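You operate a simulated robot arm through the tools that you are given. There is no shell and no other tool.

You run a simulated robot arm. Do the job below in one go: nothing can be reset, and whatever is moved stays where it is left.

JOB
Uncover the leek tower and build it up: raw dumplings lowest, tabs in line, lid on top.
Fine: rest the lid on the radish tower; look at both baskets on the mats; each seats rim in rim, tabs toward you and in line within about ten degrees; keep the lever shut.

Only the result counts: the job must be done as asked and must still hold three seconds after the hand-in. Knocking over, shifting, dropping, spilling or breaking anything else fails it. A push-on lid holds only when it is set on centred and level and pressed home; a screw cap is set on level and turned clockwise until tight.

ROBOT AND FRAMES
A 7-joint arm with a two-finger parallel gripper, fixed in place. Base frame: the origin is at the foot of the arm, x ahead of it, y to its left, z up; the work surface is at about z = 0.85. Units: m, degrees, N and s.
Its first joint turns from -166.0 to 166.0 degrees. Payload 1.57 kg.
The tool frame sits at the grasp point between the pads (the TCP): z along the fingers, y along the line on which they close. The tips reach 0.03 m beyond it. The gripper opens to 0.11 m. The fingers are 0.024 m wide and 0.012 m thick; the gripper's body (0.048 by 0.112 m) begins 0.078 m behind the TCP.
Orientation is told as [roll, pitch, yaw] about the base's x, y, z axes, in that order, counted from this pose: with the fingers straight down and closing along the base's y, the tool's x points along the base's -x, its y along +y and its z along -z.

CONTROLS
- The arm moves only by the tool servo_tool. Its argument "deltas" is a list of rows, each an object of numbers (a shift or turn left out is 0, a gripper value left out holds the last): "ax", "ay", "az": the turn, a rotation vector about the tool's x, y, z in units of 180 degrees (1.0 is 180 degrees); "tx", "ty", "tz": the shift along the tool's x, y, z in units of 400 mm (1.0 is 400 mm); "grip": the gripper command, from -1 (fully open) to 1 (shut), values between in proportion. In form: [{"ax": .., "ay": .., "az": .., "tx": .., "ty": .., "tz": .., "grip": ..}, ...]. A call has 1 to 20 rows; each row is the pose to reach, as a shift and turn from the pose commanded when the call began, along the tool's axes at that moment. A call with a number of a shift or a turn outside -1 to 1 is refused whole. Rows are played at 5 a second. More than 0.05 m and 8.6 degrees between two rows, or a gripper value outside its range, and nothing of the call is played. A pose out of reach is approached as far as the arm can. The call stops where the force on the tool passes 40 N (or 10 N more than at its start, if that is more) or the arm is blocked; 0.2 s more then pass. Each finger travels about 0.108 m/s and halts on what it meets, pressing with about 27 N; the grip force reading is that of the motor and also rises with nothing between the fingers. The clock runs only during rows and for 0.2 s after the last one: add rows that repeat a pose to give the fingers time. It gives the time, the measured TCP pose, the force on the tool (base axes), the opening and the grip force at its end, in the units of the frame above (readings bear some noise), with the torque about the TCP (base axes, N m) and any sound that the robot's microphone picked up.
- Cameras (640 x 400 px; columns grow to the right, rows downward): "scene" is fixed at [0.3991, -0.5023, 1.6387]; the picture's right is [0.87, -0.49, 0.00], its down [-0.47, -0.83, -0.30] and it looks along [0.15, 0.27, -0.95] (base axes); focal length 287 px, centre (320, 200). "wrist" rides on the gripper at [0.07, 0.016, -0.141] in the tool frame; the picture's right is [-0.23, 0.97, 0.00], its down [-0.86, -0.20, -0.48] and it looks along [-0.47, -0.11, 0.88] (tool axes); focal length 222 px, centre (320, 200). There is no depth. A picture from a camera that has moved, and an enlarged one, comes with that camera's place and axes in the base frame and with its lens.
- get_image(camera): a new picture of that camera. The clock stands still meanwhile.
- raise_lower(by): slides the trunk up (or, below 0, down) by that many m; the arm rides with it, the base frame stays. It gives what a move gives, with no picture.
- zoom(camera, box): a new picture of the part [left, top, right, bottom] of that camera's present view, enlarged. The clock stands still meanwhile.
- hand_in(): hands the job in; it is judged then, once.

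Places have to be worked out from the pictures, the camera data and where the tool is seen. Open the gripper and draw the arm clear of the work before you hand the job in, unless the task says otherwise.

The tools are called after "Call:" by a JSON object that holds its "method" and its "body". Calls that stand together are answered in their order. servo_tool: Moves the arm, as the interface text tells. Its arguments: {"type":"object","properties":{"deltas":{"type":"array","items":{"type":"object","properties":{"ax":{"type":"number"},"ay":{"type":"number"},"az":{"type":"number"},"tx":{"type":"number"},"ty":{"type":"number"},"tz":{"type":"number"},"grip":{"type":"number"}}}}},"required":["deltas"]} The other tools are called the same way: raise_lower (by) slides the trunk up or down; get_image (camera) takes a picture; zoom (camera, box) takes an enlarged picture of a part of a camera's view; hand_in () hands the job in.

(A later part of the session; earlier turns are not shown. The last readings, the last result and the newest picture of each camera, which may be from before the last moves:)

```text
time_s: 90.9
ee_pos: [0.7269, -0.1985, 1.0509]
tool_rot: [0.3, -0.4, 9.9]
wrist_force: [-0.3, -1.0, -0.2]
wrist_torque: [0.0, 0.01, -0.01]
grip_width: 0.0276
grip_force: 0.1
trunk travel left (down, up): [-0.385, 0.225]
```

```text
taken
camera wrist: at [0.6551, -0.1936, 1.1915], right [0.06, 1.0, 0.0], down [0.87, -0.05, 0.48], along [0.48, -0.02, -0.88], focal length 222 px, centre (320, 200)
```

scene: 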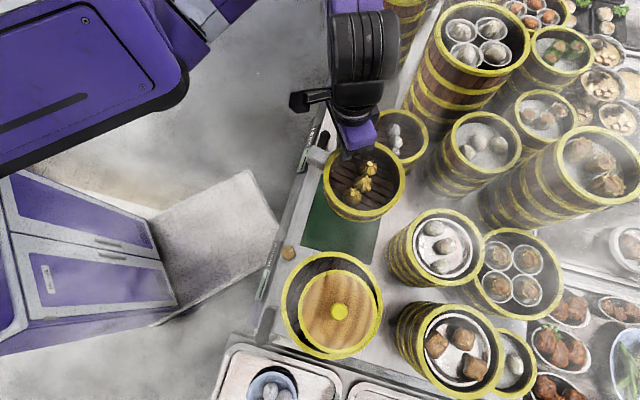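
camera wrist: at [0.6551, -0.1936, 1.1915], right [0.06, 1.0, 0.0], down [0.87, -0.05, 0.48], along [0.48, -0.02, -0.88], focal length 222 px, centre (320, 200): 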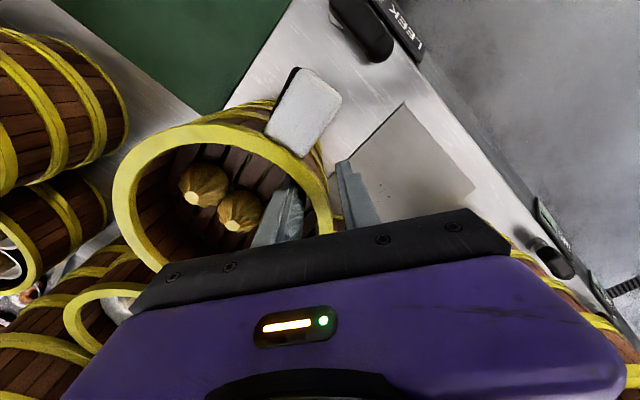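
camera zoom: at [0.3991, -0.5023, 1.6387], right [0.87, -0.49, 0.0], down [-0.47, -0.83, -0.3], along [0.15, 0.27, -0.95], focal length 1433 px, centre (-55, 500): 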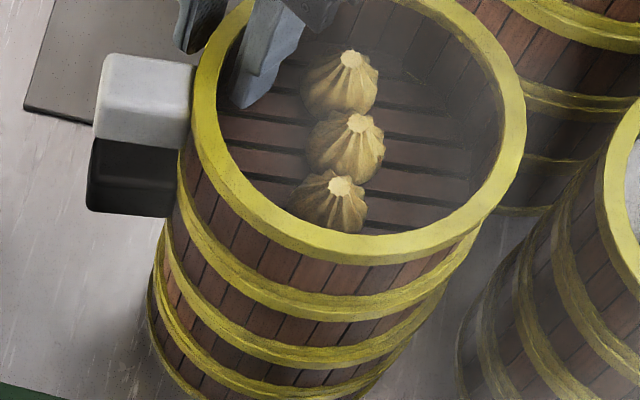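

Released without moving. I'll raise the fingers out and then check the seam, level and tab alignment.

Call:
{"method": "servo_tool", "body": {"deltas": [{"tz": -0.03, "grip": 0.5}, {"tz": -0.08}, {"tz": -0.15}, {"tz": -0.25}, {"tz": -0.25}]}}

Call:
{"method": "get_image", "body": {"camera": "wrist"}}

Call:
{"method": "zoom", "body": {"camera": "wrist", "box": [200, 40, 380, 190]}}

Call:
{"method": "zoom", "body": {"camera": "scene", "box": [350, 95, 440, 195]}}

```text
time_s: 92.1
ee_pos: [0.7272, -0.1977, 1.1506]
tool_rot: [0.1, -0.4, 9.9]
wrist_force: [0.3, -0.6, 0.4]
wrist_torque: [0.06, 0.0, 0.01]
grip_width: 0.0275
grip_force: 0.0
trunk travel left (down, up): [-0.385, 0.225]
```

```text
taken
camera wrist: at [0.6549, -0.1939, 1.2909], right [0.06, 1.0, 0.0], down [0.87, -0.05, 0.48], along [0.48, -0.02, -0.88], focal length 222 px, centre (320, 200)
```

wrist: 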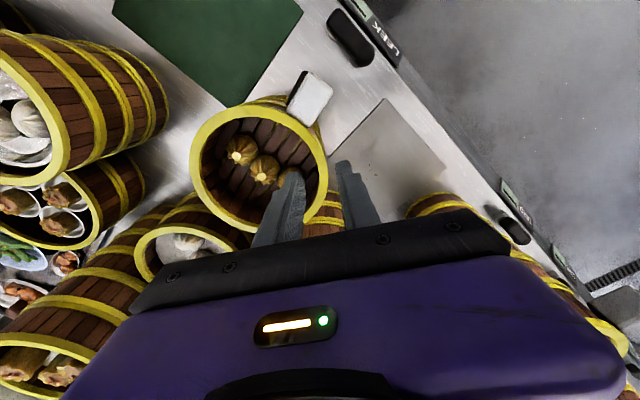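

```text
2.67 times, centred on (290, 115) of wrist
camera zoom: at [0.6549, -0.1939, 1.2909], right [0.06, 1.0, 0.0], down [0.87, -0.05, 0.48], along [0.48, -0.02, -0.88], focal length 592 px, centre (400, 427)
```

zoom: 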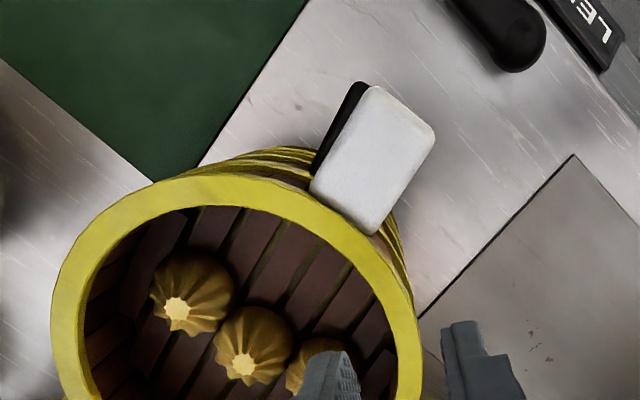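

```text
4.00 times, centred on (395, 145) of scene
camera zoom: at [0.3991, -0.5023, 1.6387], right [0.87, -0.49, 0.0], down [-0.47, -0.83, -0.3], along [0.15, 0.27, -0.95], focal length 1146 px, centre (20, 420)
```

zoom: 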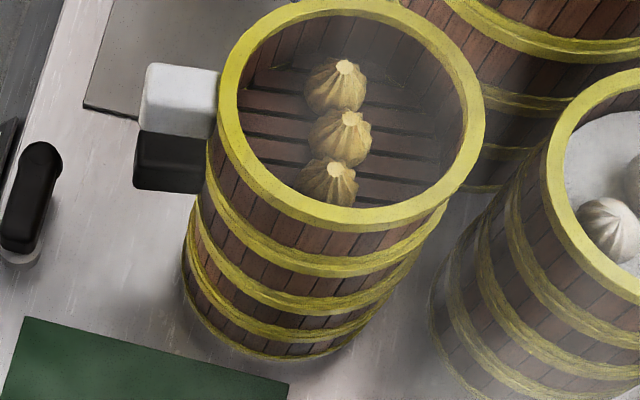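

The stack is level with evenly spaced hoops; tabs read ≈140° (white) and ≈143° (black), in line within about 3°. Next I fetch the lid: raise, open, and move above it on the radish tower.

Call:
{"method": "raise_lower", "body": {"by": 0.1}}

Call:
{"method": "servo_tool", "body": {"deltas": [{"tx": 0.085, "ty": -0.0665, "az": 0.005, "grip": -0.4}, {"tx": 0.17, "ty": -0.133, "az": 0.01}, {"tx": 0.255, "ty": -0.2, "az": 0.015}, {"tx": 0.34, "ty": -0.266, "az": 0.02}, {"tx": 0.424, "ty": -0.333, "az": 0.025}, {"tx": 0.509, "ty": -0.4, "az": 0.03}, {"tx": 0.594, "ty": -0.466, "az": 0.035}, {"tx": 0.68, "ty": -0.533, "az": 0.04}, {"tx": 0.763, "ty": -0.6, "az": 0.045}, {"tx": 0.848, "ty": -0.666, "az": 0.05}, {"tx": 0.932, "ty": -0.732, "az": 0.055}, {"tx": 0.932, "ty": -0.732, "az": 0.055}]}}

Call:
{"method": "get_image", "body": {"camera": "wrist"}}

Call:
{"method": "get_image", "body": {"camera": "scene"}}

```text
time_s: 93.4
ee_pos: [0.7271, -0.1986, 1.2489]
tool_rot: [0.2, -0.4, 10.0]
wrist_force: [0.7, 0.4, 0.1]
wrist_torque: [0.01, 0.02, 0.02]
grip_width: 0.0275
grip_force: 0.1
trunk travel left (down, up): [-0.485, 0.125]
```

```text
time_s: 96.0
ee_pos: [0.4091, -0.55, 1.245]
tool_rot: [0.2, -0.4, 0.0]
wrist_force: [0.1, 0.6, -0.2]
wrist_torque: [0.01, -0.01, 0.03]
grip_width: 0.0768
grip_force: 0.0
trunk travel left (down, up): [-0.485, 0.125]
```

```text
taken
camera wrist: at [0.3387, -0.5338, 1.3861], right [0.23, 0.97, 0.01], down [0.85, -0.2, 0.48], along [0.47, -0.1, -0.88], focal length 222 px, centre (320, 200)
```

wrist: 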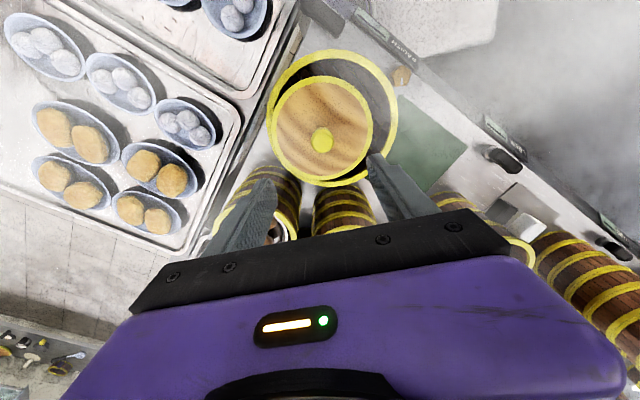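

```text
taken
```

scene: 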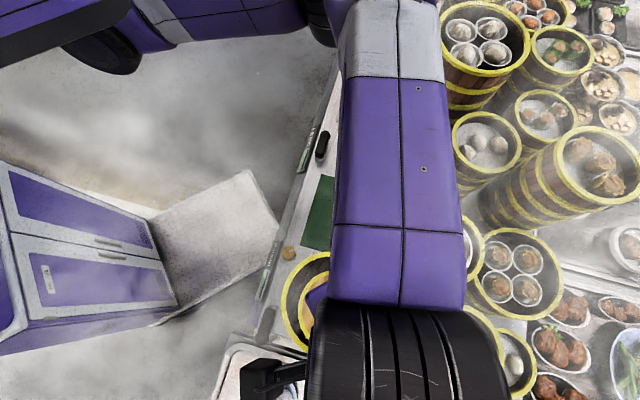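

The lid is in view. I'll zoom to measure its centre, knob and level.

Call:
{"method": "zoom", "body": {"camera": "wrist", "box": [250, 30, 410, 200]}}

```text
2.35 times, centred on (330, 115) of wrist
camera zoom: at [0.3387, -0.5338, 1.3861], right [0.23, 0.97, 0.01], down [0.85, -0.2, 0.48], along [0.47, -0.1, -0.88], focal length 523 px, centre (296, 400)
```

zoom: 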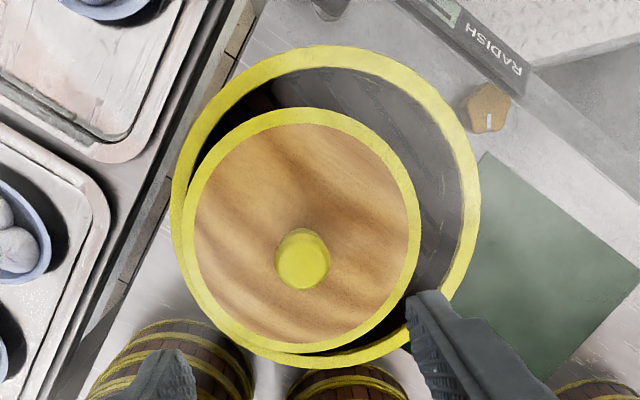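

Lid centre ≈(0.414,-0.546), knob ≈(0.412,-0.546), lying flat. I level the tool, centre on the knob and lower to just above it.

Call:
{"method": "servo_tool", "body": {"deltas": [{"tx": -0.0075, "ty": 0.009, "tz": 0.08, "ax": -0.0011, "ay": 0.0022, "grip": -0.4}, {"tx": -0.0075, "ty": 0.009, "tz": 0.16, "ax": -0.0011, "ay": 0.0022}, {"tx": -0.0075, "ty": 0.009, "tz": 0.23, "ax": -0.0011, "ay": 0.0022}, {"tx": -0.0075, "ty": 0.009, "tz": 0.29, "ax": -0.0011, "ay": 0.0022}, {"tx": -0.0075, "ty": 0.009, "tz": 0.29, "ax": -0.0011, "ay": 0.0022}]}}

Call:
{"method": "zoom", "body": {"camera": "wrist", "box": [220, 60, 420, 230]}}

```text
time_s: 97.2
ee_pos: [0.4146, -0.5479, 1.1284]
tool_rot: [0.4, 0.0, 0.0]
wrist_force: [0.0, 0.1, -0.8]
wrist_torque: [0.0, -0.03, 0.02]
grip_width: 0.077
grip_force: 0.1
trunk travel left (down, up): [-0.485, 0.125]
```

```text
2.35 times, centred on (320, 145) of wrist
camera zoom: at [0.3454, -0.5315, 1.2704], right [0.23, 0.97, 0.01], down [0.86, -0.2, 0.48], along [0.47, -0.1, -0.88], focal length 523 px, centre (320, 329)
```

zoom: 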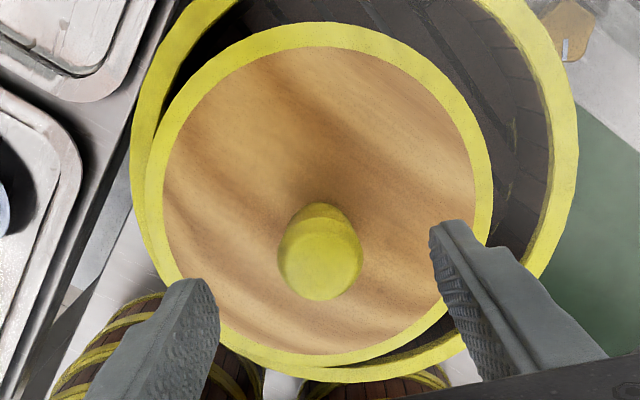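

Knob/lid centre resolves to ≈(0.415,-0.5466), about 1 mm from the TCP. I correct the small roll, descend to z≈1.090 and look before closing.

Call:
{"method": "servo_tool", "body": {"deltas": [{"tx": -0.001, "ty": 0.002, "tz": 0.04, "ax": 0.0022, "grip": -0.3}, {"tx": -0.001, "ty": 0.002, "tz": 0.08, "ax": 0.0022}, {"tx": -0.001, "ty": 0.002, "tz": 0.096, "ax": 0.0022}, {"tx": -0.001, "ty": 0.002, "tz": 0.096, "ax": 0.0022}]}}

Call:
{"method": "zoom", "body": {"camera": "wrist", "box": [220, 60, 420, 245]}}

```text
time_s: 98.2
ee_pos: [0.4141, -0.5471, 1.0905]
tool_rot: [0.0, 0.1, 0.0]
wrist_force: [-0.6, -0.8, 0.3]
wrist_torque: [-0.01, 0.02, 0.02]
grip_width: 0.0715
grip_force: 0.0
trunk travel left (down, up): [-0.485, 0.125]
```

```text
2.16 times, centred on (320, 152) of wrist
camera zoom: at [0.345, -0.5301, 1.233], right [0.23, 0.97, 0.0], down [0.86, -0.2, 0.48], along [0.47, -0.11, -0.88], focal length 480 px, centre (320, 303)
```

zoom: 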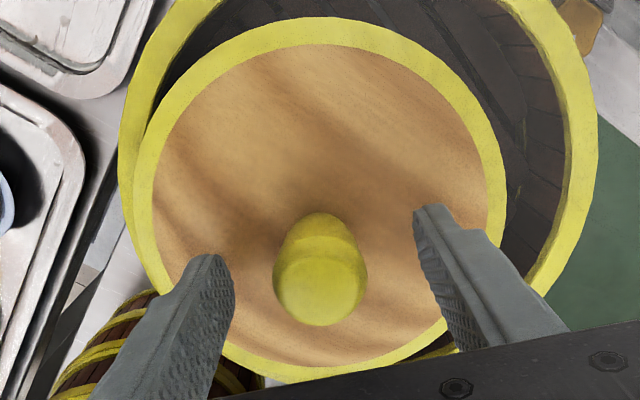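

Relative to the earlier good grip, I should move about +0.8 mm in y. I apply that and close gradually.

Call:
{"method": "servo_tool", "body": {"deltas": [{"ty": 0.002, "grip": 0.1}, {"ty": 0.002, "grip": 0.28}, {"ty": 0.002, "grip": 0.36}, {"ty": 0.002, "grip": 0.42}, {"ty": 0.002, "grip": 0.5}, {"ty": 0.002, "grip": 1}, {"ty": 0.002, "grip": 1}]}}

Call:
{"method": "zoom", "body": {"camera": "wrist", "box": [220, 60, 420, 245]}}

```text
time_s: 99.8
ee_pos: [0.4138, -0.5459, 1.093]
tool_rot: [0.0, 0.1, 0.2]
wrist_force: [0.9, -0.4, 2.3]
wrist_torque: [-0.02, -0.02, -0.07]
grip_width: 0.0295
grip_force: 26.7
trunk travel left (down, up): [-0.485, 0.125]
```

```text
2.16 times, centred on (320, 152) of wrist
camera zoom: at [0.3445, -0.5282, 1.2341], right [0.23, 0.97, 0.0], down [0.86, -0.2, 0.48], along [0.47, -0.11, -0.88], focal length 480 px, centre (320, 303)
```

zoom: 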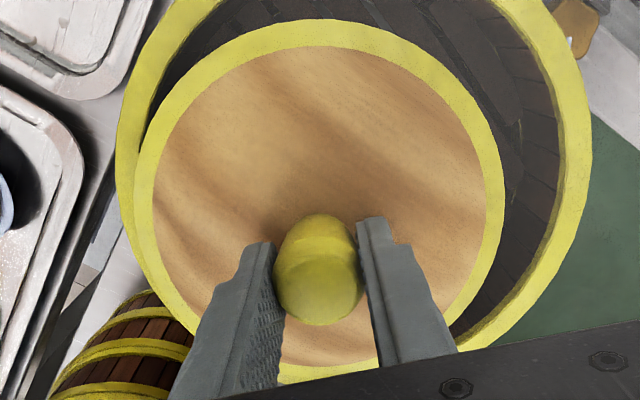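

The knob is held cleanly (0.0295 m, 27 N, negligible side force). I lift it clear of the radish tower.

Call:
{"method": "servo_tool", "body": {"deltas": [{"tz": -0.015, "grip": 1}, {"tz": -0.04}, {"tz": -0.08}, {"tz": -0.16}, {"tz": -0.26}, {"tz": -0.36}, {"tz": -0.36}]}}

Call:
{"method": "get_image", "body": {"camera": "wrist"}}

Call:
{"method": "get_image", "body": {"camera": "scene"}}

```text
time_s: 101.4
ee_pos: [0.413, -0.5468, 1.2382]
tool_rot: [0.0, 0.1, 0.1]
wrist_force: [-0.6, -0.6, -0.9]
wrist_torque: [0.01, -0.03, 0.02]
grip_width: 0.0299
grip_force: 27.0
trunk travel left (down, up): [-0.485, 0.125]
```

```text
taken
camera wrist: at [0.3441, -0.5285, 1.3796], right [0.23, 0.97, 0.0], down [0.86, -0.2, 0.48], along [0.47, -0.11, -0.88], focal length 222 px, centre (320, 200)
```

wrist: 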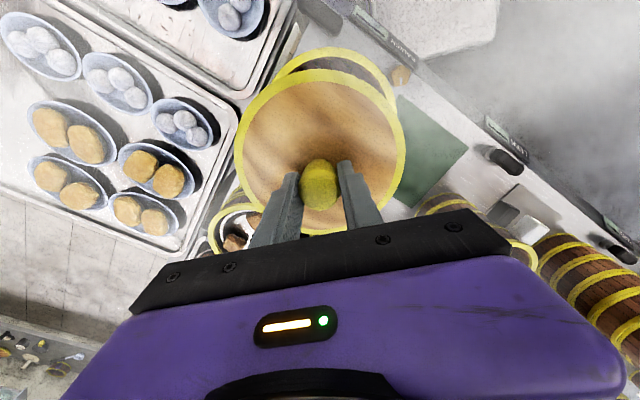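

```text
taken
```

scene: 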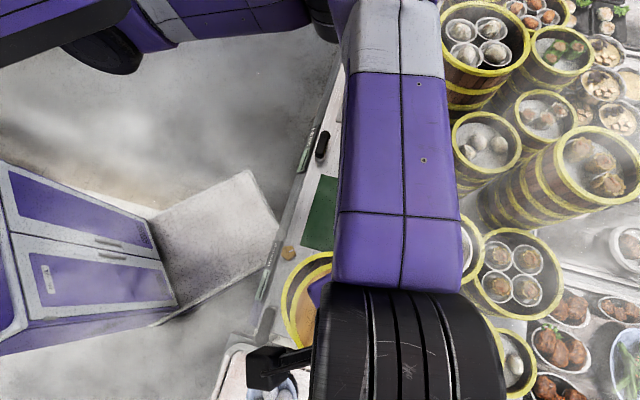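

The lid is held level. I carry it at the same height to above the stack at TCP ≈(0.754,-0.273).

Call:
{"method": "servo_tool", "body": {"deltas": [{"tx": -0.0775, "ty": 0.0622, "grip": 1}, {"tx": -0.155, "ty": 0.1244}, {"tx": -0.2325, "ty": 0.1866}, {"tx": -0.31, "ty": 0.2487}, {"tx": -0.387, "ty": 0.311}, {"tx": -0.465, "ty": 0.373}, {"tx": -0.542, "ty": 0.435}, {"tx": -0.62, "ty": 0.4975}, {"tx": -0.697, "ty": 0.56}, {"tx": -0.775, "ty": 0.622}, {"tx": -0.852, "ty": 0.684}, {"tx": -0.852, "ty": 0.684}]}}

Call:
{"method": "get_image", "body": {"camera": "wrist"}}

Call:
{"method": "zoom", "body": {"camera": "scene", "box": [340, 60, 460, 200]}}

```text
time_s: 104.0
ee_pos: [0.7565, -0.2708, 1.2376]
tool_rot: [0.0, 0.0, 0.1]
wrist_force: [0.5, 0.3, -1.0]
wrist_torque: [-0.01, -0.02, 0.03]
grip_width: 0.0296
grip_force: 27.1
trunk travel left (down, up): [-0.485, 0.125]
```

```text
taken
camera wrist: at [0.6863, -0.2539, 1.379], right [0.23, 0.97, 0.0], down [0.86, -0.2, 0.48], along [0.47, -0.11, -0.88], focal length 222 px, centre (320, 200)
```

wrist: 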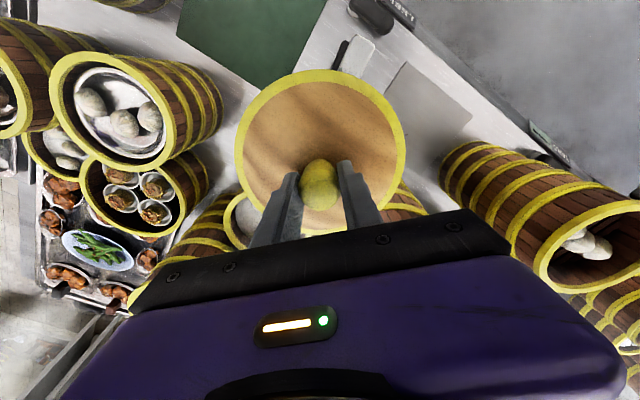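

```text
2.86 times, centred on (400, 130) of scene
camera zoom: at [0.3991, -0.5023, 1.6387], right [0.87, -0.49, 0.0], down [-0.47, -0.83, -0.3], along [0.15, 0.27, -0.95], focal length 819 px, centre (91, 400)
```

zoom: 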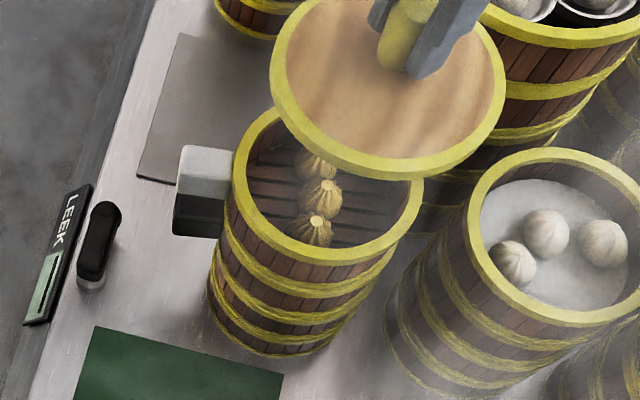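

I correct the position by about -2.5 mm in x and y, and lower to ~2.5 cm above the expected seat, then compare outlines.

Call:
{"method": "servo_tool", "body": {"deltas": [{"tx": 0.0068, "ty": -0.0063, "tz": 0.08, "grip": 1}, {"tx": 0.0068, "ty": -0.0063, "tz": 0.16}, {"tx": 0.0068, "ty": -0.0063, "tz": 0.23}, {"tx": 0.0068, "ty": -0.0063, "tz": 0.23}]}}

Call:
{"method": "zoom", "body": {"camera": "scene", "box": [350, 80, 450, 190]}}

Call:
{"method": "zoom", "body": {"camera": "wrist", "box": [200, 30, 440, 240]}}

```text
time_s: 105.0
ee_pos: [0.7526, -0.2749, 1.1442]
tool_rot: [0.0, 0.0, 0.2]
wrist_force: [-0.6, 0.7, -0.5]
wrist_torque: [0.01, -0.01, 0.03]
grip_width: 0.0294
grip_force: 27.3
trunk travel left (down, up): [-0.485, 0.125]
```

```text
3.64 times, centred on (400, 135) of scene
camera zoom: at [0.3991, -0.5023, 1.6387], right [0.87, -0.49, 0.0], down [-0.47, -0.83, -0.3], along [0.15, 0.27, -0.95], focal length 1042 px, centre (29, 436)
```

zoom: 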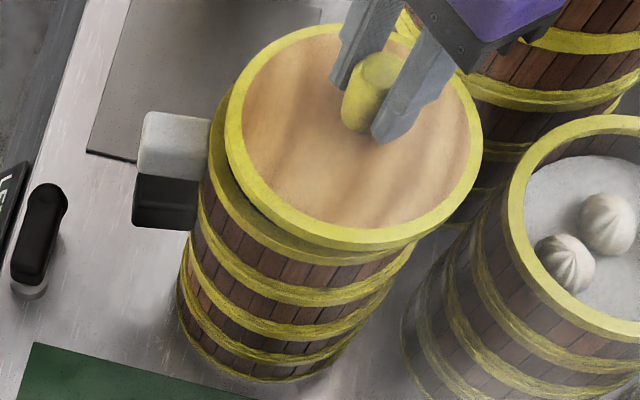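

```text
1.90 times, centred on (320, 135) of wrist
camera zoom: at [0.6836, -0.2579, 1.2866], right [0.23, 0.97, 0.0], down [0.86, -0.2, 0.48], along [0.47, -0.11, -0.88], focal length 423 px, centre (320, 324)
```

zoom: 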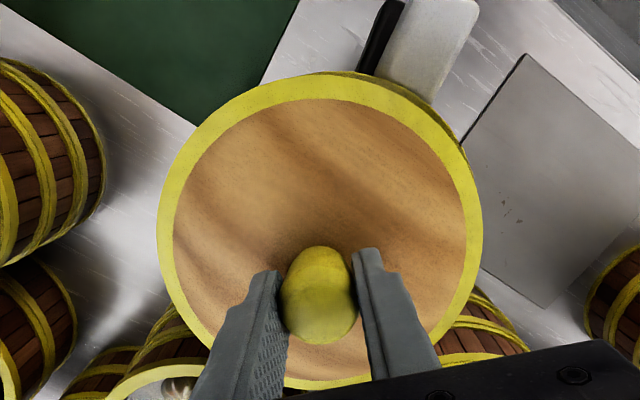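

By image comparison the lid should shift about +3 mm in y. I apply that and lower another 1.5 cm for a close outline comparison.

Call:
{"method": "servo_tool", "body": {"deltas": [{"tx": 0.0012, "ty": 0.0075, "tz": 0.02, "grip": 1}, {"tx": 0.0012, "ty": 0.0075, "tz": 0.037}, {"tx": 0.0012, "ty": 0.0075, "tz": 0.037}]}}

Call:
{"method": "zoom", "body": {"camera": "scene", "box": [355, 90, 435, 180]}}

Call:
{"method": "zoom", "body": {"camera": "wrist", "box": [200, 30, 440, 240]}}

```text
time_s: 105.8
ee_pos: [0.7516, -0.2715, 1.1308]
tool_rot: [0.1, 0.0, 0.1]
wrist_force: [-0.1, 0.3, 0.8]
wrist_torque: [-0.06, -0.04, -0.01]
grip_width: 0.0293
grip_force: 26.6
trunk travel left (down, up): [-0.485, 0.125]
```

```text
4.44 times, centred on (395, 135) of scene
camera zoom: at [0.3991, -0.5023, 1.6387], right [0.87, -0.49, 0.0], down [-0.47, -0.83, -0.3], along [0.15, 0.27, -0.95], focal length 1274 px, centre (-13, 489)
```

zoom: 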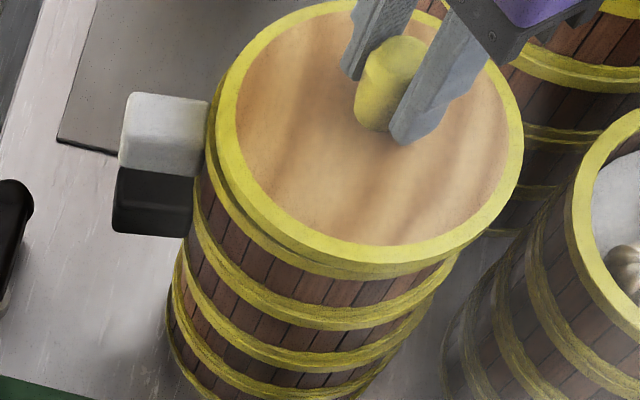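

```text
1.90 times, centred on (320, 135) of wrist
camera zoom: at [0.6825, -0.2546, 1.2718], right [0.23, 0.97, 0.0], down [0.86, -0.2, 0.48], along [0.47, -0.11, -0.88], focal length 423 px, centre (320, 324)
```

zoom: 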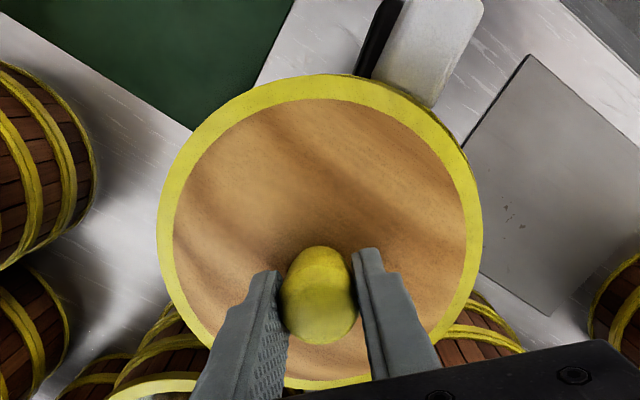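

The outlines line up well for the remaining height. I lower in 1.2 mm steps and watch the force.

Call:
{"method": "servo_tool", "body": {"deltas": [{"tz": 0.003, "grip": 1}, {"tz": 0.006}, {"tz": 0.009}, {"tz": 0.012}, {"tz": 0.012}]}}

```text
time_s: 107.0
ee_pos: [0.7509, -0.2724, 1.1255]
tool_rot: [-0.1, 0.1, 0.0]
wrist_force: [-0.4, -0.7, 1.7]
wrist_torque: [0.07, 0.02, 0.03]
grip_width: 0.0295
grip_force: 26.6
trunk travel left (down, up): [-0.485, 0.125]
```

Only about 2.5 N contact at 1.1255. I continue gently.

Call:
{"method": "servo_tool", "body": {"deltas": [{"tz": 0.0025, "grip": 1}, {"tz": 0.005}, {"tz": 0.0075}, {"tz": 0.0075}]}}

Call:
{"method": "zoom", "body": {"camera": "scene", "box": [355, 90, 435, 180]}}

```text
time_s: 108.0
ee_pos: [0.751, -0.2732, 1.1211]
tool_rot: [-0.1, -0.2, 0.0]
wrist_force: [2.5, -8.6, 22.2]
wrist_torque: [0.03, -0.03, -0.05]
grip_width: 0.0299
grip_force: 26.8
trunk travel left (down, up): [-0.485, 0.125]
```

```text
4.44 times, centred on (395, 135) of scene
camera zoom: at [0.3991, -0.5023, 1.6387], right [0.87, -0.49, 0.0], down [-0.47, -0.83, -0.3], along [0.15, 0.27, -0.95], focal length 1274 px, centre (-13, 489)
```

zoom: 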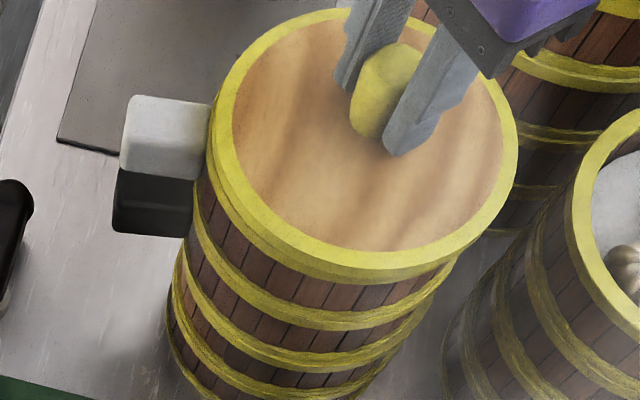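

Level contact (near-zero torque) at the expected seat height, with a small -y side load. I relax sideways by ~1.5 mm, then press further home.

Call:
{"method": "servo_tool", "body": {"deltas": [{"tx": -0.0012, "ty": -0.002, "grip": 1}, {"tx": -0.0012, "ty": -0.004}, {"tx": -0.0012, "ty": -0.004}]}}

Call:
{"method": "servo_tool", "body": {"deltas": [{"tz": 0.002, "grip": 1}, {"tz": 0.004}, {"tz": 0.005}, {"tz": 0.005}]}}

```text
time_s: 108.8
ee_pos: [0.7516, -0.2715, 1.1206]
tool_rot: [0.1, 0.1, 0.0]
wrist_force: [-8.3, -2.3, 19.3]
wrist_torque: [-0.08, 0.37, -0.03]
grip_width: 0.0293
grip_force: 27.1
trunk travel left (down, up): [-0.485, 0.125]
```

```text
time_s: 109.8
ee_pos: [0.7527, -0.272, 1.1202]
tool_rot: [0.0, 0.0, 0.0]
wrist_force: [-9.0, 3.8, 19.1]
wrist_torque: [0.03, 0.06, -0.05]
grip_width: 0.0294
grip_force: 27.1
trunk travel left (down, up): [-0.485, 0.125]
```

The lid is captured sideways and level. I trim the x load and press down more to be sure it's home, watching for the force stop.

Call:
{"method": "servo_tool", "body": {"deltas": [{"tx": 0.003, "ty": 0.0012, "grip": 1}, {"tx": 0.003, "ty": 0.0012, "tz": 0.003}, {"tx": 0.003, "ty": 0.0012, "tz": 0.006}, {"tx": 0.003, "ty": 0.0012, "tz": 0.009}, {"tx": 0.003, "ty": 0.0012, "tz": 0.009}]}}

Call:
{"method": "zoom", "body": {"camera": "scene", "box": [355, 90, 435, 180]}}

Call:
{"method": "zoom", "body": {"camera": "wrist", "box": [200, 30, 440, 240]}}

```text
time_s: 111.0
ee_pos: [0.751, -0.2722, 1.1169]
tool_rot: [-0.1, -0.2, 0.2]
wrist_force: [-2.1, 4.5, 14.3]
wrist_torque: [0.41, 0.93, -0.11]
grip_width: 0.0294
grip_force: 26.9
trunk travel left (down, up): [-0.485, 0.125]
stopped in row 5: the force on the tool passed its limit at 40 N (the readings are from after the stop); the commanded pose is now the measured one
```

```text
4.44 times, centred on (395, 135) of scene
camera zoom: at [0.3991, -0.5023, 1.6387], right [0.87, -0.49, 0.0], down [-0.47, -0.83, -0.3], along [0.15, 0.27, -0.95], focal length 1274 px, centre (-13, 489)
```

zoom: 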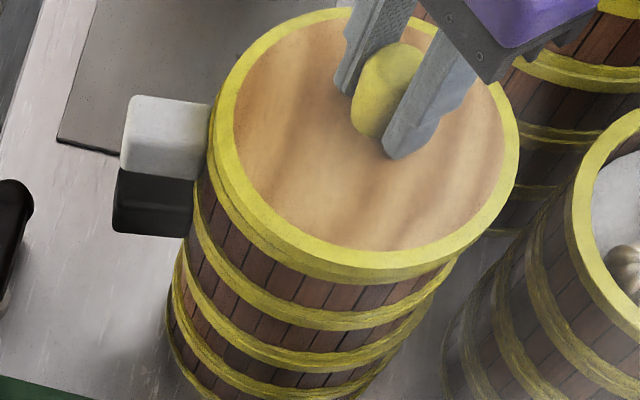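

```text
1.90 times, centred on (320, 135) of wrist
camera zoom: at [0.6819, -0.2543, 1.259], right [0.22, 0.97, 0.0], down [0.85, -0.2, 0.48], along [0.47, -0.11, -0.88], focal length 423 px, centre (320, 324)
```

zoom: 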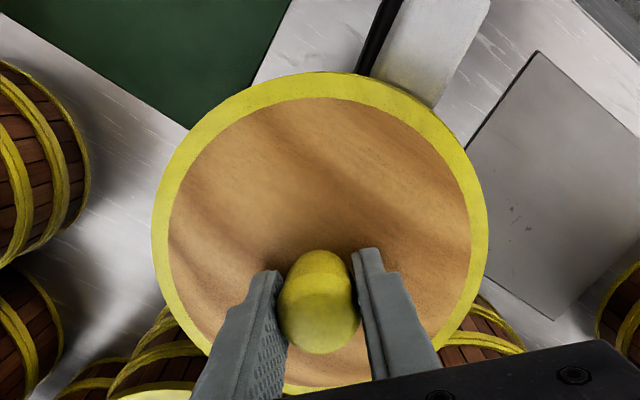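

The press reached the 40 N stop; the fingers slid slightly down the knob while the lid stayed. I'll zoom closely on the lid seam to judge whether it's fully home and level.

Call:
{"method": "zoom", "body": {"camera": "scene", "box": [362, 125, 412, 165]}}

Call:
{"method": "zoom", "body": {"camera": "scene", "box": [400, 100, 450, 150]}}

Call:
{"method": "zoom", "body": {"camera": "scene", "box": [362, 85, 412, 130]}}

```text
10.00 times, centred on (387, 145) of scene
camera zoom: at [0.3991, -0.5023, 1.6387], right [0.87, -0.49, 0.0], down [-0.47, -0.83, -0.3], along [0.15, 0.27, -0.95], focal length 2866 px, centre (-350, 750)
```

zoom: 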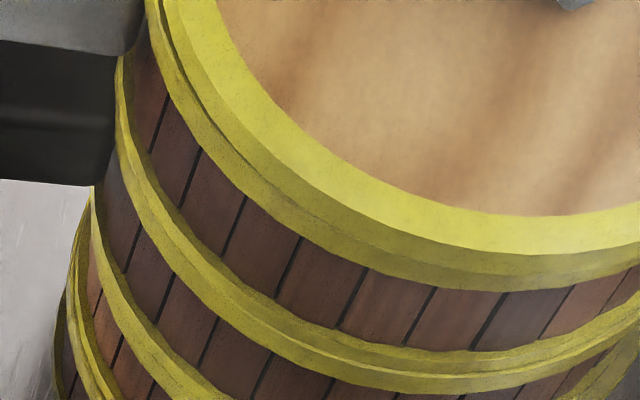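

```text
8.00 times, centred on (425, 125) of scene
camera zoom: at [0.3991, -0.5023, 1.6387], right [0.87, -0.49, 0.0], down [-0.47, -0.83, -0.3], along [0.15, 0.27, -0.95], focal length 2292 px, centre (-520, 800)
```

zoom: 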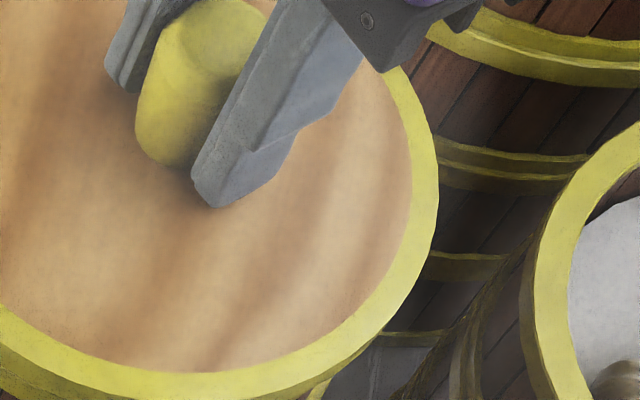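

```text
8.89 times, centred on (387, 108) of scene
camera zoom: at [0.3991, -0.5023, 1.6387], right [0.87, -0.49, 0.0], down [-0.47, -0.83, -0.3], along [0.15, 0.27, -0.95], focal length 2547 px, centre (-276, 1022)
```

zoom: 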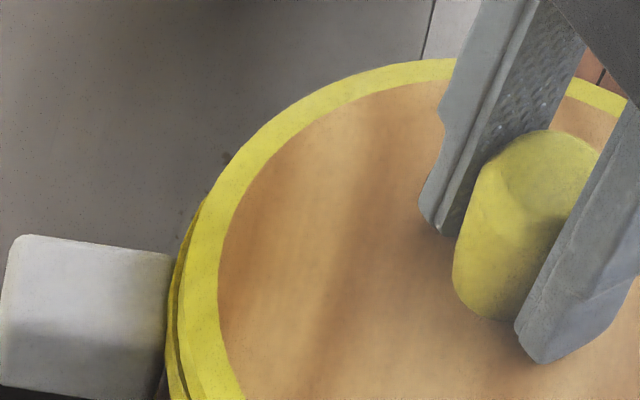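

The seam looks closed on the visible side, but the torque after the stop hints at uneven contact. I ease off slightly and take steady readings.

Call:
{"method": "servo_tool", "body": {"deltas": [{"grip": 1}, {"grip": 1}, {"tz": -0.002, "grip": 1}, {"tz": -0.002, "grip": 1}]}}

Call:
{"method": "get_image", "body": {"camera": "wrist"}}

```text
time_s: 112.0
ee_pos: [0.7512, -0.2712, 1.1181]
tool_rot: [-0.1, -0.2, 0.2]
wrist_force: [-4.6, 3.1, 11.7]
wrist_torque: [0.21, -0.21, 0.11]
grip_width: 0.0296
grip_force: 27.0
trunk travel left (down, up): [-0.485, 0.125]
```

```text
taken
camera wrist: at [0.6822, -0.2545, 1.259], right [0.22, 0.97, 0.0], down [0.85, -0.2, 0.48], along [0.47, -0.11, -0.88], focal length 222 px, centre (320, 200)
```

wrist: 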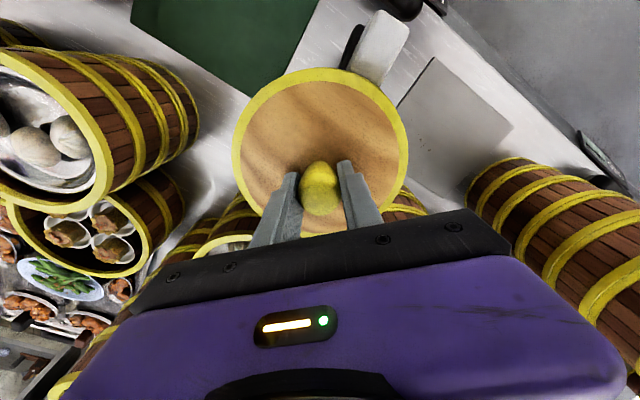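

Now 12 N down and small torque. I ease upward in small steps to bring the vertical force to about zero before opening, so the fingertips don't drag the lid.

Call:
{"method": "servo_tool", "body": {"deltas": [{"tz": -0.002, "grip": 1}, {"tz": -0.003, "grip": 1}, {"tz": -0.003, "grip": 1}]}}

```text
time_s: 112.8
ee_pos: [0.7528, -0.2736, 1.1176]
tool_rot: [-0.1, -0.3, 0.2]
wrist_force: [-0.4, 1.4, -0.6]
wrist_torque: [0.03, 0.0, -0.01]
grip_width: 0.0296
grip_force: 26.6
trunk travel left (down, up): [-0.485, 0.125]
```

Vertical force is ~0 now. I open the fingers slowly.

Call:
{"method": "servo_tool", "body": {"deltas": [{"grip": 0.42}, {"grip": 0.36}, {"grip": 0.3}, {"grip": 0.15}, {"grip": -0.1}, {"grip": -0.2}, {"grip": -0.2}]}}

Call:
{"method": "zoom", "body": {"camera": "wrist", "box": [200, 30, 440, 240]}}

Call:
{"method": "zoom", "body": {"camera": "scene", "box": [355, 90, 435, 180]}}

```text
time_s: 114.4
ee_pos: [0.7537, -0.2723, 1.1192]
tool_rot: [-0.1, -0.2, 0.2]
wrist_force: [0.6, -0.2, 0.0]
wrist_torque: [-0.05, 0.03, 0.01]
grip_width: 0.0658
grip_force: 0.1
trunk travel left (down, up): [-0.485, 0.125]
```

```text
1.90 times, centred on (320, 135) of wrist
camera zoom: at [0.6827, -0.2548, 1.2598], right [0.22, 0.97, 0.0], down [0.85, -0.2, 0.48], along [0.47, -0.11, -0.88], focal length 423 px, centre (320, 324)
```

zoom: 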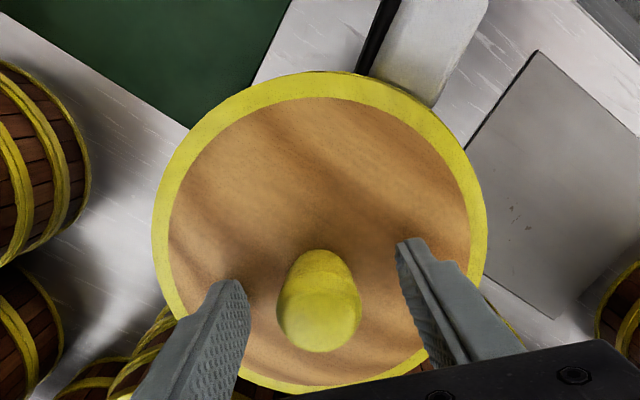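

```text
4.44 times, centred on (395, 135) of scene
camera zoom: at [0.3991, -0.5023, 1.6387], right [0.87, -0.49, 0.0], down [-0.47, -0.83, -0.3], along [0.15, 0.27, -0.95], focal length 1274 px, centre (-13, 489)
```

zoom: 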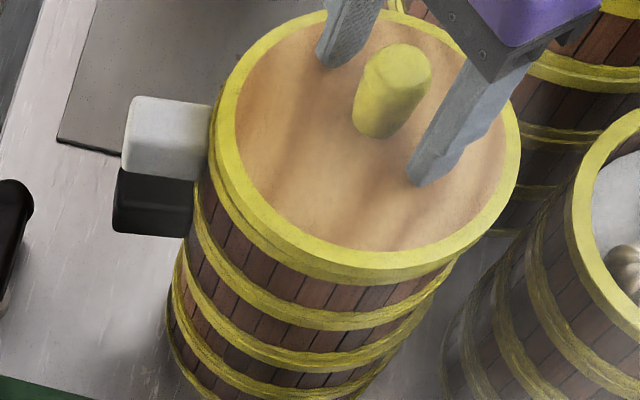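

The lid stayed exactly where it was. I raise above the knob, close the fingers, and will use the closed tips to press the lid home from the top of the knob.

Call:
{"method": "servo_tool", "body": {"deltas": [{"tz": -0.05}, {"tz": -0.11}, {"tz": -0.17}, {"tz": -0.17, "grip": 1}, {"tz": -0.17, "grip": 1}, {"tz": -0.17, "grip": 1}, {"tz": -0.17, "grip": 1}]}}

Call:
{"method": "zoom", "body": {"camera": "wrist", "box": [200, 30, 440, 240]}}

Call:
{"method": "zoom", "body": {"camera": "scene", "box": [350, 80, 440, 195]}}

```text
time_s: 116.0
ee_pos: [0.7512, -0.2715, 1.1846]
tool_rot: [-0.1, -0.2, 0.2]
wrist_force: [0.0, -0.7, 0.9]
wrist_torque: [-0.05, -0.01, 0.01]
grip_width: 0.0
grip_force: 20.6
trunk travel left (down, up): [-0.485, 0.125]
```

```text
1.90 times, centred on (320, 135) of wrist
camera zoom: at [0.6817, -0.2535, 1.3262], right [0.22, 0.97, 0.0], down [0.85, -0.2, 0.48], along [0.47, -0.11, -0.88], focal length 423 px, centre (320, 324)
```

zoom: 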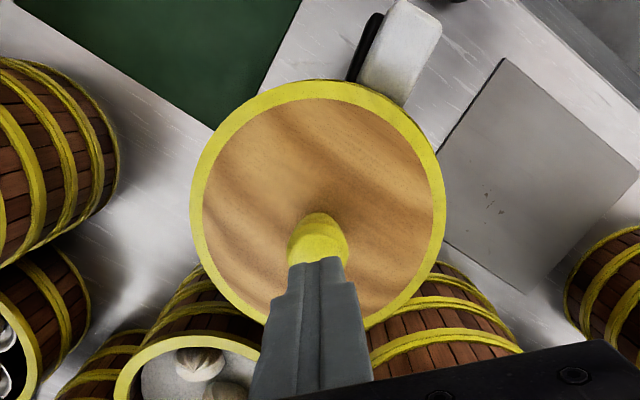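

```text
3.48 times, centred on (395, 138) of scene
camera zoom: at [0.3991, -0.5023, 1.6387], right [0.87, -0.49, 0.0], down [-0.47, -0.83, -0.3], along [0.15, 0.27, -0.95], focal length 997 px, centre (59, 417)
```

zoom: 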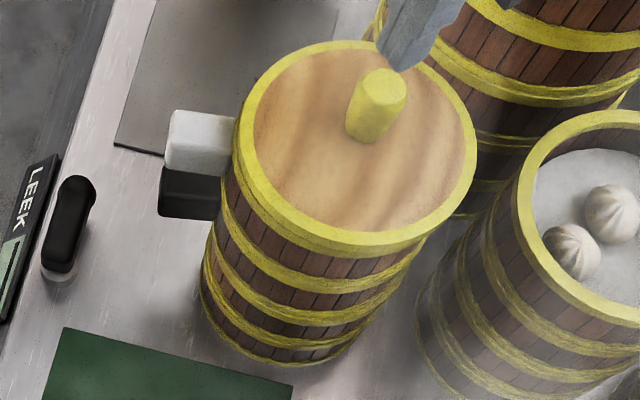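

The side band (lid + rim hoop ≈ 20 mm) is consistent with a seated lid. I now press the knob top with the closed fingertips, stepping down slowly.

Call:
{"method": "servo_tool", "body": {"deltas": [{"tx": -0.004, "ty": -0.002, "tz": 0.03, "grip": 1}, {"tx": -0.004, "ty": -0.002, "tz": 0.06}, {"tx": -0.004, "ty": -0.002, "tz": 0.07}, {"tx": -0.004, "ty": -0.002, "tz": 0.075}, {"tx": -0.004, "ty": -0.002, "tz": 0.08}, {"tx": -0.004, "ty": -0.002, "tz": 0.085}, {"tx": -0.004, "ty": -0.002, "tz": 0.09}, {"tx": -0.004, "ty": -0.002, "tz": 0.09}]}}

Call:
{"method": "zoom", "body": {"camera": "scene", "box": [355, 70, 435, 170]}}

```text
time_s: 117.2
ee_pos: [0.7551, -0.2724, 1.1601]
tool_rot: [-0.3, -0.4, 0.2]
wrist_force: [-3.3, 3.8, 19.1]
wrist_torque: [0.15, 0.26, -0.12]
grip_width: 0.0001
grip_force: 21.2
trunk travel left (down, up): [-0.485, 0.125]
stopped in row 5: the force on the tool passed its limit at 45 N (the readings are from after the stop); the commanded pose is now the measured one
```

```text
4.00 times, centred on (395, 120) of scene
camera zoom: at [0.3991, -0.5023, 1.6387], right [0.87, -0.49, 0.0], down [-0.47, -0.83, -0.3], along [0.15, 0.27, -0.95], focal length 1146 px, centre (20, 520)
```

zoom: 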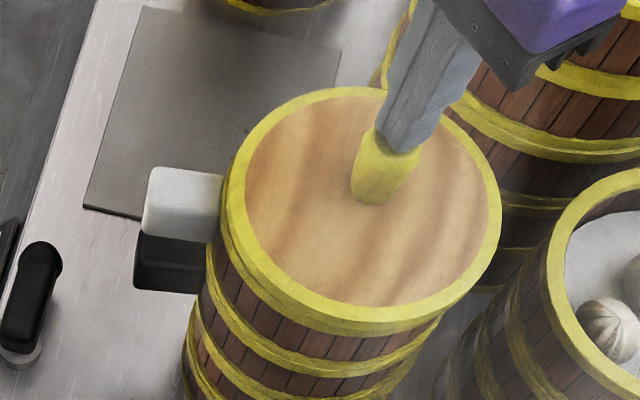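

The knob took a 45 N press at TCP z≈1.160 and the lid stayed level in view. I'll back the arm off to the front of the stack and tilt the wrist camera for a side view of all the seams.

Call:
{"method": "servo_tool", "body": {"deltas": [{"tz": -0.06, "grip": 1}, {"tz": -0.15}, {"tz": -0.22}, {"tz": -0.22, "tx": 0.1}, {"tz": -0.22, "tx": 0.2}, {"tz": -0.22, "tx": 0.3}, {"tz": -0.22, "tx": 0.4}, {"tz": -0.22, "tx": 0.5}, {"tz": -0.22, "tx": 0.52}]}}

Call:
{"method": "servo_tool", "body": {"deltas": [{"ay": -0.045}, {"ay": -0.09}, {"ay": -0.135}, {"ay": -0.18}, {"ay": -0.225}, {"ay": -0.26}, {"ay": -0.26}]}}

Call:
{"method": "get_image", "body": {"camera": "wrist"}}

```text
time_s: 119.2
ee_pos: [0.5479, -0.2709, 1.2452]
tool_rot: [-0.4, -0.4, 0.2]
wrist_force: [-0.4, -0.2, -0.1]
wrist_torque: [-0.01, -0.01, 0.04]
grip_width: 0.0001
grip_force: 21.6
trunk travel left (down, up): [-0.485, 0.125]
```

```text
time_s: 120.8
ee_pos: [0.5452, -0.2709, 1.2351]
tool_rot: [-0.6, -45.0, 0.7]
wrist_force: [0.3, -0.7, -1.2]
wrist_torque: [-0.02, -0.01, -0.02]
grip_width: 0.0
grip_force: 21.2
trunk travel left (down, up): [-0.485, 0.125]
```

```text
taken
camera wrist: at [0.3959, -0.2537, 1.2864], right [0.15, 0.98, 0.15], down [0.27, -0.19, 0.94], along [0.95, -0.1, -0.29], focal length 222 px, centre (320, 200)
```

wrist: 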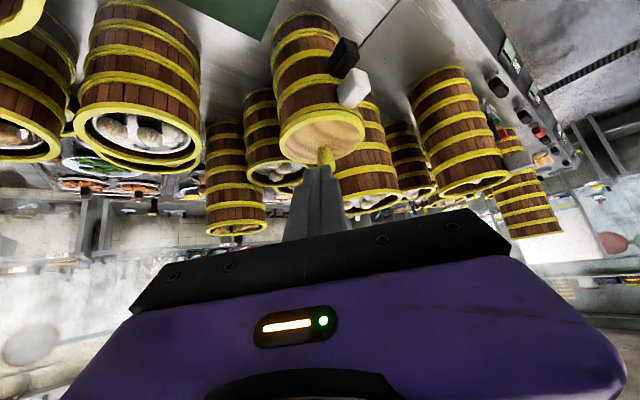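

Good side view (image is upside-down). I zoom in on the stack.

Call:
{"method": "zoom", "body": {"camera": "wrist", "box": [250, 0, 390, 175]}}

Call:
{"method": "zoom", "body": {"camera": "wrist", "box": [260, 70, 390, 170]}}

```text
2.29 times, centred on (320, 88) of wrist
camera zoom: at [0.3959, -0.2537, 1.2864], right [0.15, 0.98, 0.15], down [0.27, -0.19, 0.94], along [0.95, -0.1, -0.29], focal length 508 px, centre (320, 457)
```

zoom: 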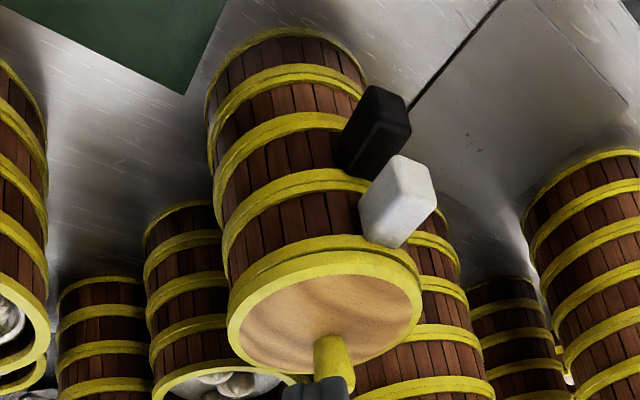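

```text
4.00 times, centred on (325, 120) of wrist
camera zoom: at [0.3959, -0.2537, 1.2864], right [0.15, 0.98, 0.15], down [0.27, -0.19, 0.94], along [0.95, -0.1, -0.29], focal length 888 px, centre (300, 520)
```

zoom: 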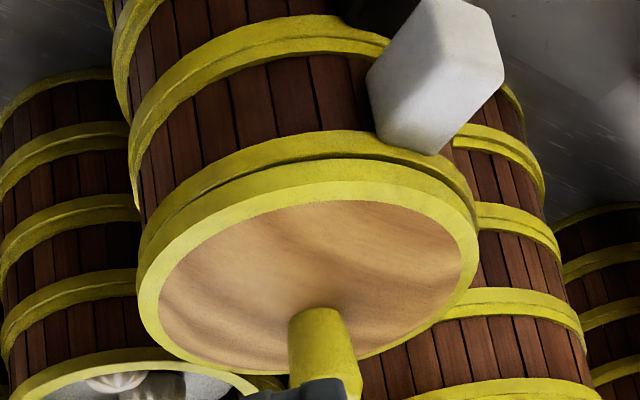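

The seam between lid and top basket is visible. I'll zoom tightly along it.

Call:
{"method": "zoom", "body": {"camera": "wrist", "box": [285, 95, 345, 140]}}

Call:
{"method": "zoom", "body": {"camera": "wrist", "box": [330, 90, 390, 140]}}

Call:
{"method": "zoom", "body": {"camera": "wrist", "box": [265, 20, 385, 110]}}

```text
8.89 times, centred on (315, 118) of wrist
camera zoom: at [0.3959, -0.2537, 1.2864], right [0.15, 0.98, 0.15], down [0.27, -0.19, 0.94], along [0.95, -0.1, -0.29], focal length 1974 px, centre (364, 933)
```

zoom: 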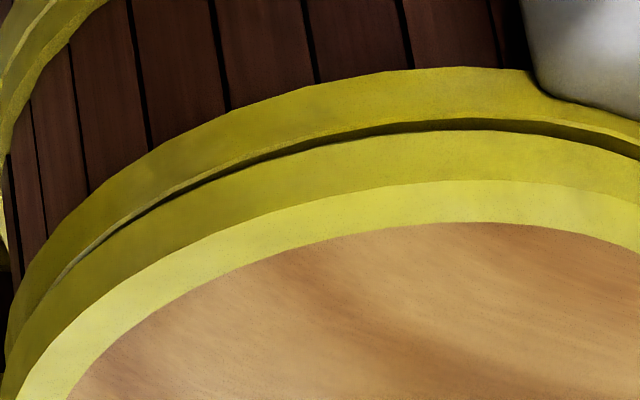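

```text
8.00 times, centred on (360, 115) of wrist
camera zoom: at [0.3959, -0.2537, 1.2864], right [0.15, 0.98, 0.15], down [0.27, -0.19, 0.94], along [0.95, -0.1, -0.29], focal length 1777 px, centre (0, 880)
```

zoom: 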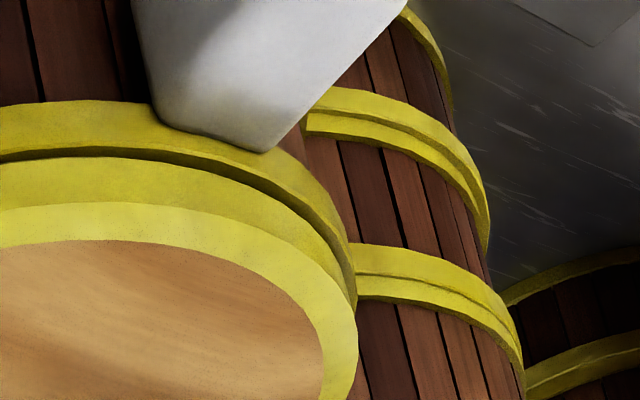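

```text
4.44 times, centred on (325, 65) of wrist
camera zoom: at [0.3959, -0.2537, 1.2864], right [0.15, 0.98, 0.15], down [0.27, -0.19, 0.94], along [0.95, -0.1, -0.29], focal length 987 px, centre (298, 800)
```

zoom: 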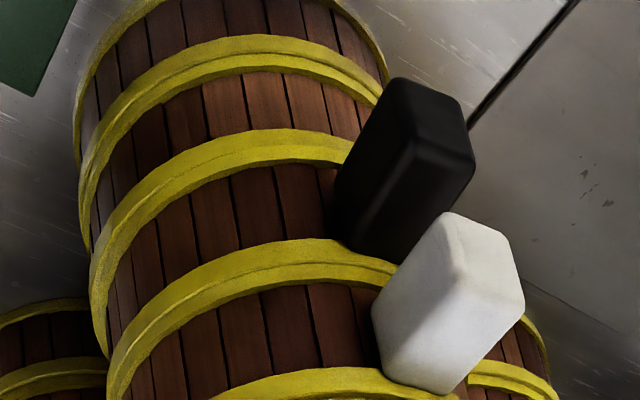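

The seam shows a thin dark line (≤2 mm) toward the tab side and none on the -y side, so the lid may sit a hair high there. I'll straighten the tool and press gently on that side of the lid with the closed fingertips.

Call:
{"method": "servo_tool", "body": {"deltas": [{"ay": 0.045}, {"ay": 0.09}, {"ay": 0.135}, {"ay": 0.18}, {"ay": 0.225}, {"ay": 0.2478, "ax": 0.003}, {"ay": 0.2478, "ax": 0.003}]}}

```text
time_s: 122.3
ee_pos: [0.5472, -0.272, 1.2457]
tool_rot: [-0.8, -2.7, 0.0]
wrist_force: [-0.1, -0.2, 0.0]
wrist_torque: [0.02, -0.05, 0.0]
grip_width: 0.0
grip_force: 21.9
trunk travel left (down, up): [-0.485, 0.125]
```

I correct the residual tilt first, then move above the tab-side part of the lid.

Call:
{"method": "servo_tool", "body": {"deltas": [{"ay": 0.015, "ax": -0.0044}, {"ay": 0.015, "ax": -0.0044}]}}

Call:
{"method": "servo_tool", "body": {"deltas": [{"tx": -0.1, "ty": 0.02}, {"tx": -0.2, "ty": 0.045}, {"tx": -0.3, "ty": 0.065}, {"tx": -0.4, "ty": 0.088}, {"tx": -0.426, "ty": 0.0885}, {"tx": -0.426, "ty": 0.0885, "tz": 0.1}, {"tx": -0.426, "ty": 0.0885, "tz": 0.2}, {"tx": -0.426, "ty": 0.0885, "tz": 0.2}]}}

Call:
{"method": "zoom", "body": {"camera": "wrist", "box": [200, 30, 440, 240]}}

```text
time_s: 123.0
ee_pos: [0.5469, -0.2712, 1.2458]
tool_rot: [0.0, 0.2, 0.0]
wrist_force: [0.4, -0.1, -1.6]
wrist_torque: [-0.02, -0.02, 0.0]
grip_width: 0.0
grip_force: 21.1
trunk travel left (down, up): [-0.485, 0.125]
```

```text
time_s: 124.8
ee_pos: [0.7155, -0.236, 1.1649]
tool_rot: [0.1, 0.2, -0.1]
wrist_force: [0.2, 0.2, 0.0]
wrist_torque: [-0.01, 0.03, 0.0]
grip_width: 0.0001
grip_force: 21.2
trunk travel left (down, up): [-0.485, 0.125]
```

```text
1.90 times, centred on (320, 135) of wrist
camera zoom: at [0.6458, -0.2185, 1.306], right [0.23, 0.97, 0.0], down [0.86, -0.2, 0.48], along [0.47, -0.11, -0.88], focal length 423 px, centre (320, 324)
```

zoom: 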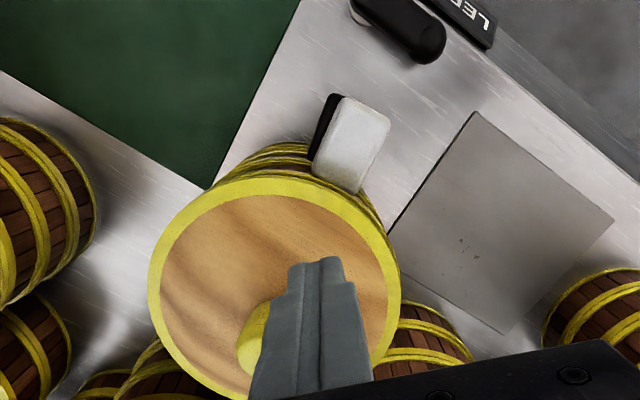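

I'm above the tab-side part of the lid. I descend slowly until it presses, with the force stop at 40 N.

Call:
{"method": "servo_tool", "body": {"deltas": [{"tz": 0.05, "grip": 1}, {"tz": 0.1}, {"tz": 0.12}, {"tz": 0.13}, {"tz": 0.138}, {"tz": 0.144}, {"tz": 0.15}, {"tz": 0.155}, {"tz": 0.16}, {"tz": 0.165}, {"tz": 0.17}, {"tz": 0.17}]}}

```text
time_s: 126.0
ee_pos: [0.7142, -0.238, 1.1112]
tool_rot: [-0.1, -0.4, -0.1]
wrist_force: [-3.9, 3.6, 20.4]
wrist_torque: [-0.06, -0.12, 0.01]
grip_width: 0.0
grip_force: 21.3
trunk travel left (down, up): [-0.485, 0.125]
stopped in row 6: the force on the tool passed its limit at 44 N (the readings are from after the stop); the commanded pose is now the measured one
```

The lid surface there is at z≈1.081. To check for tilt, I'll touch the opposite side (toward +x,-y) the same way.

Call:
{"method": "servo_tool", "body": {"deltas": [{"tz": -0.08, "grip": 1}, {"tz": -0.16}, {"tz": -0.16, "tx": -0.09, "ty": -0.085}, {"tz": -0.16, "tx": -0.1845, "ty": -0.174}, {"tz": -0.16, "tx": -0.1845, "ty": -0.174}]}}

Call:
{"method": "servo_tool", "body": {"deltas": [{"tz": 0.06, "grip": 1}, {"tz": 0.12}, {"tz": 0.135}, {"tz": 0.143}, {"tz": 0.151}, {"tz": 0.157}, {"tz": 0.163}, {"tz": 0.168}, {"tz": 0.173}, {"tz": 0.178}, {"tz": 0.183}]}}

```text
refused: row 4 steps farther than a row can; nothing moved
```

```text
time_s: 126.3
ee_pos: [0.7154, -0.2368, 1.1142]
tool_rot: [-0.2, -0.5, 0.0]
wrist_force: [-4.1, 3.3, 16.0]
wrist_torque: [-0.07, -0.12, -0.02]
grip_width: 0.0002
grip_force: 20.8
trunk travel left (down, up): [-0.485, 0.125]
stopped in row 1: the force on the tool passed its limit at 64 N (the readings are from after the stop); the commanded pose is now the measured one
```

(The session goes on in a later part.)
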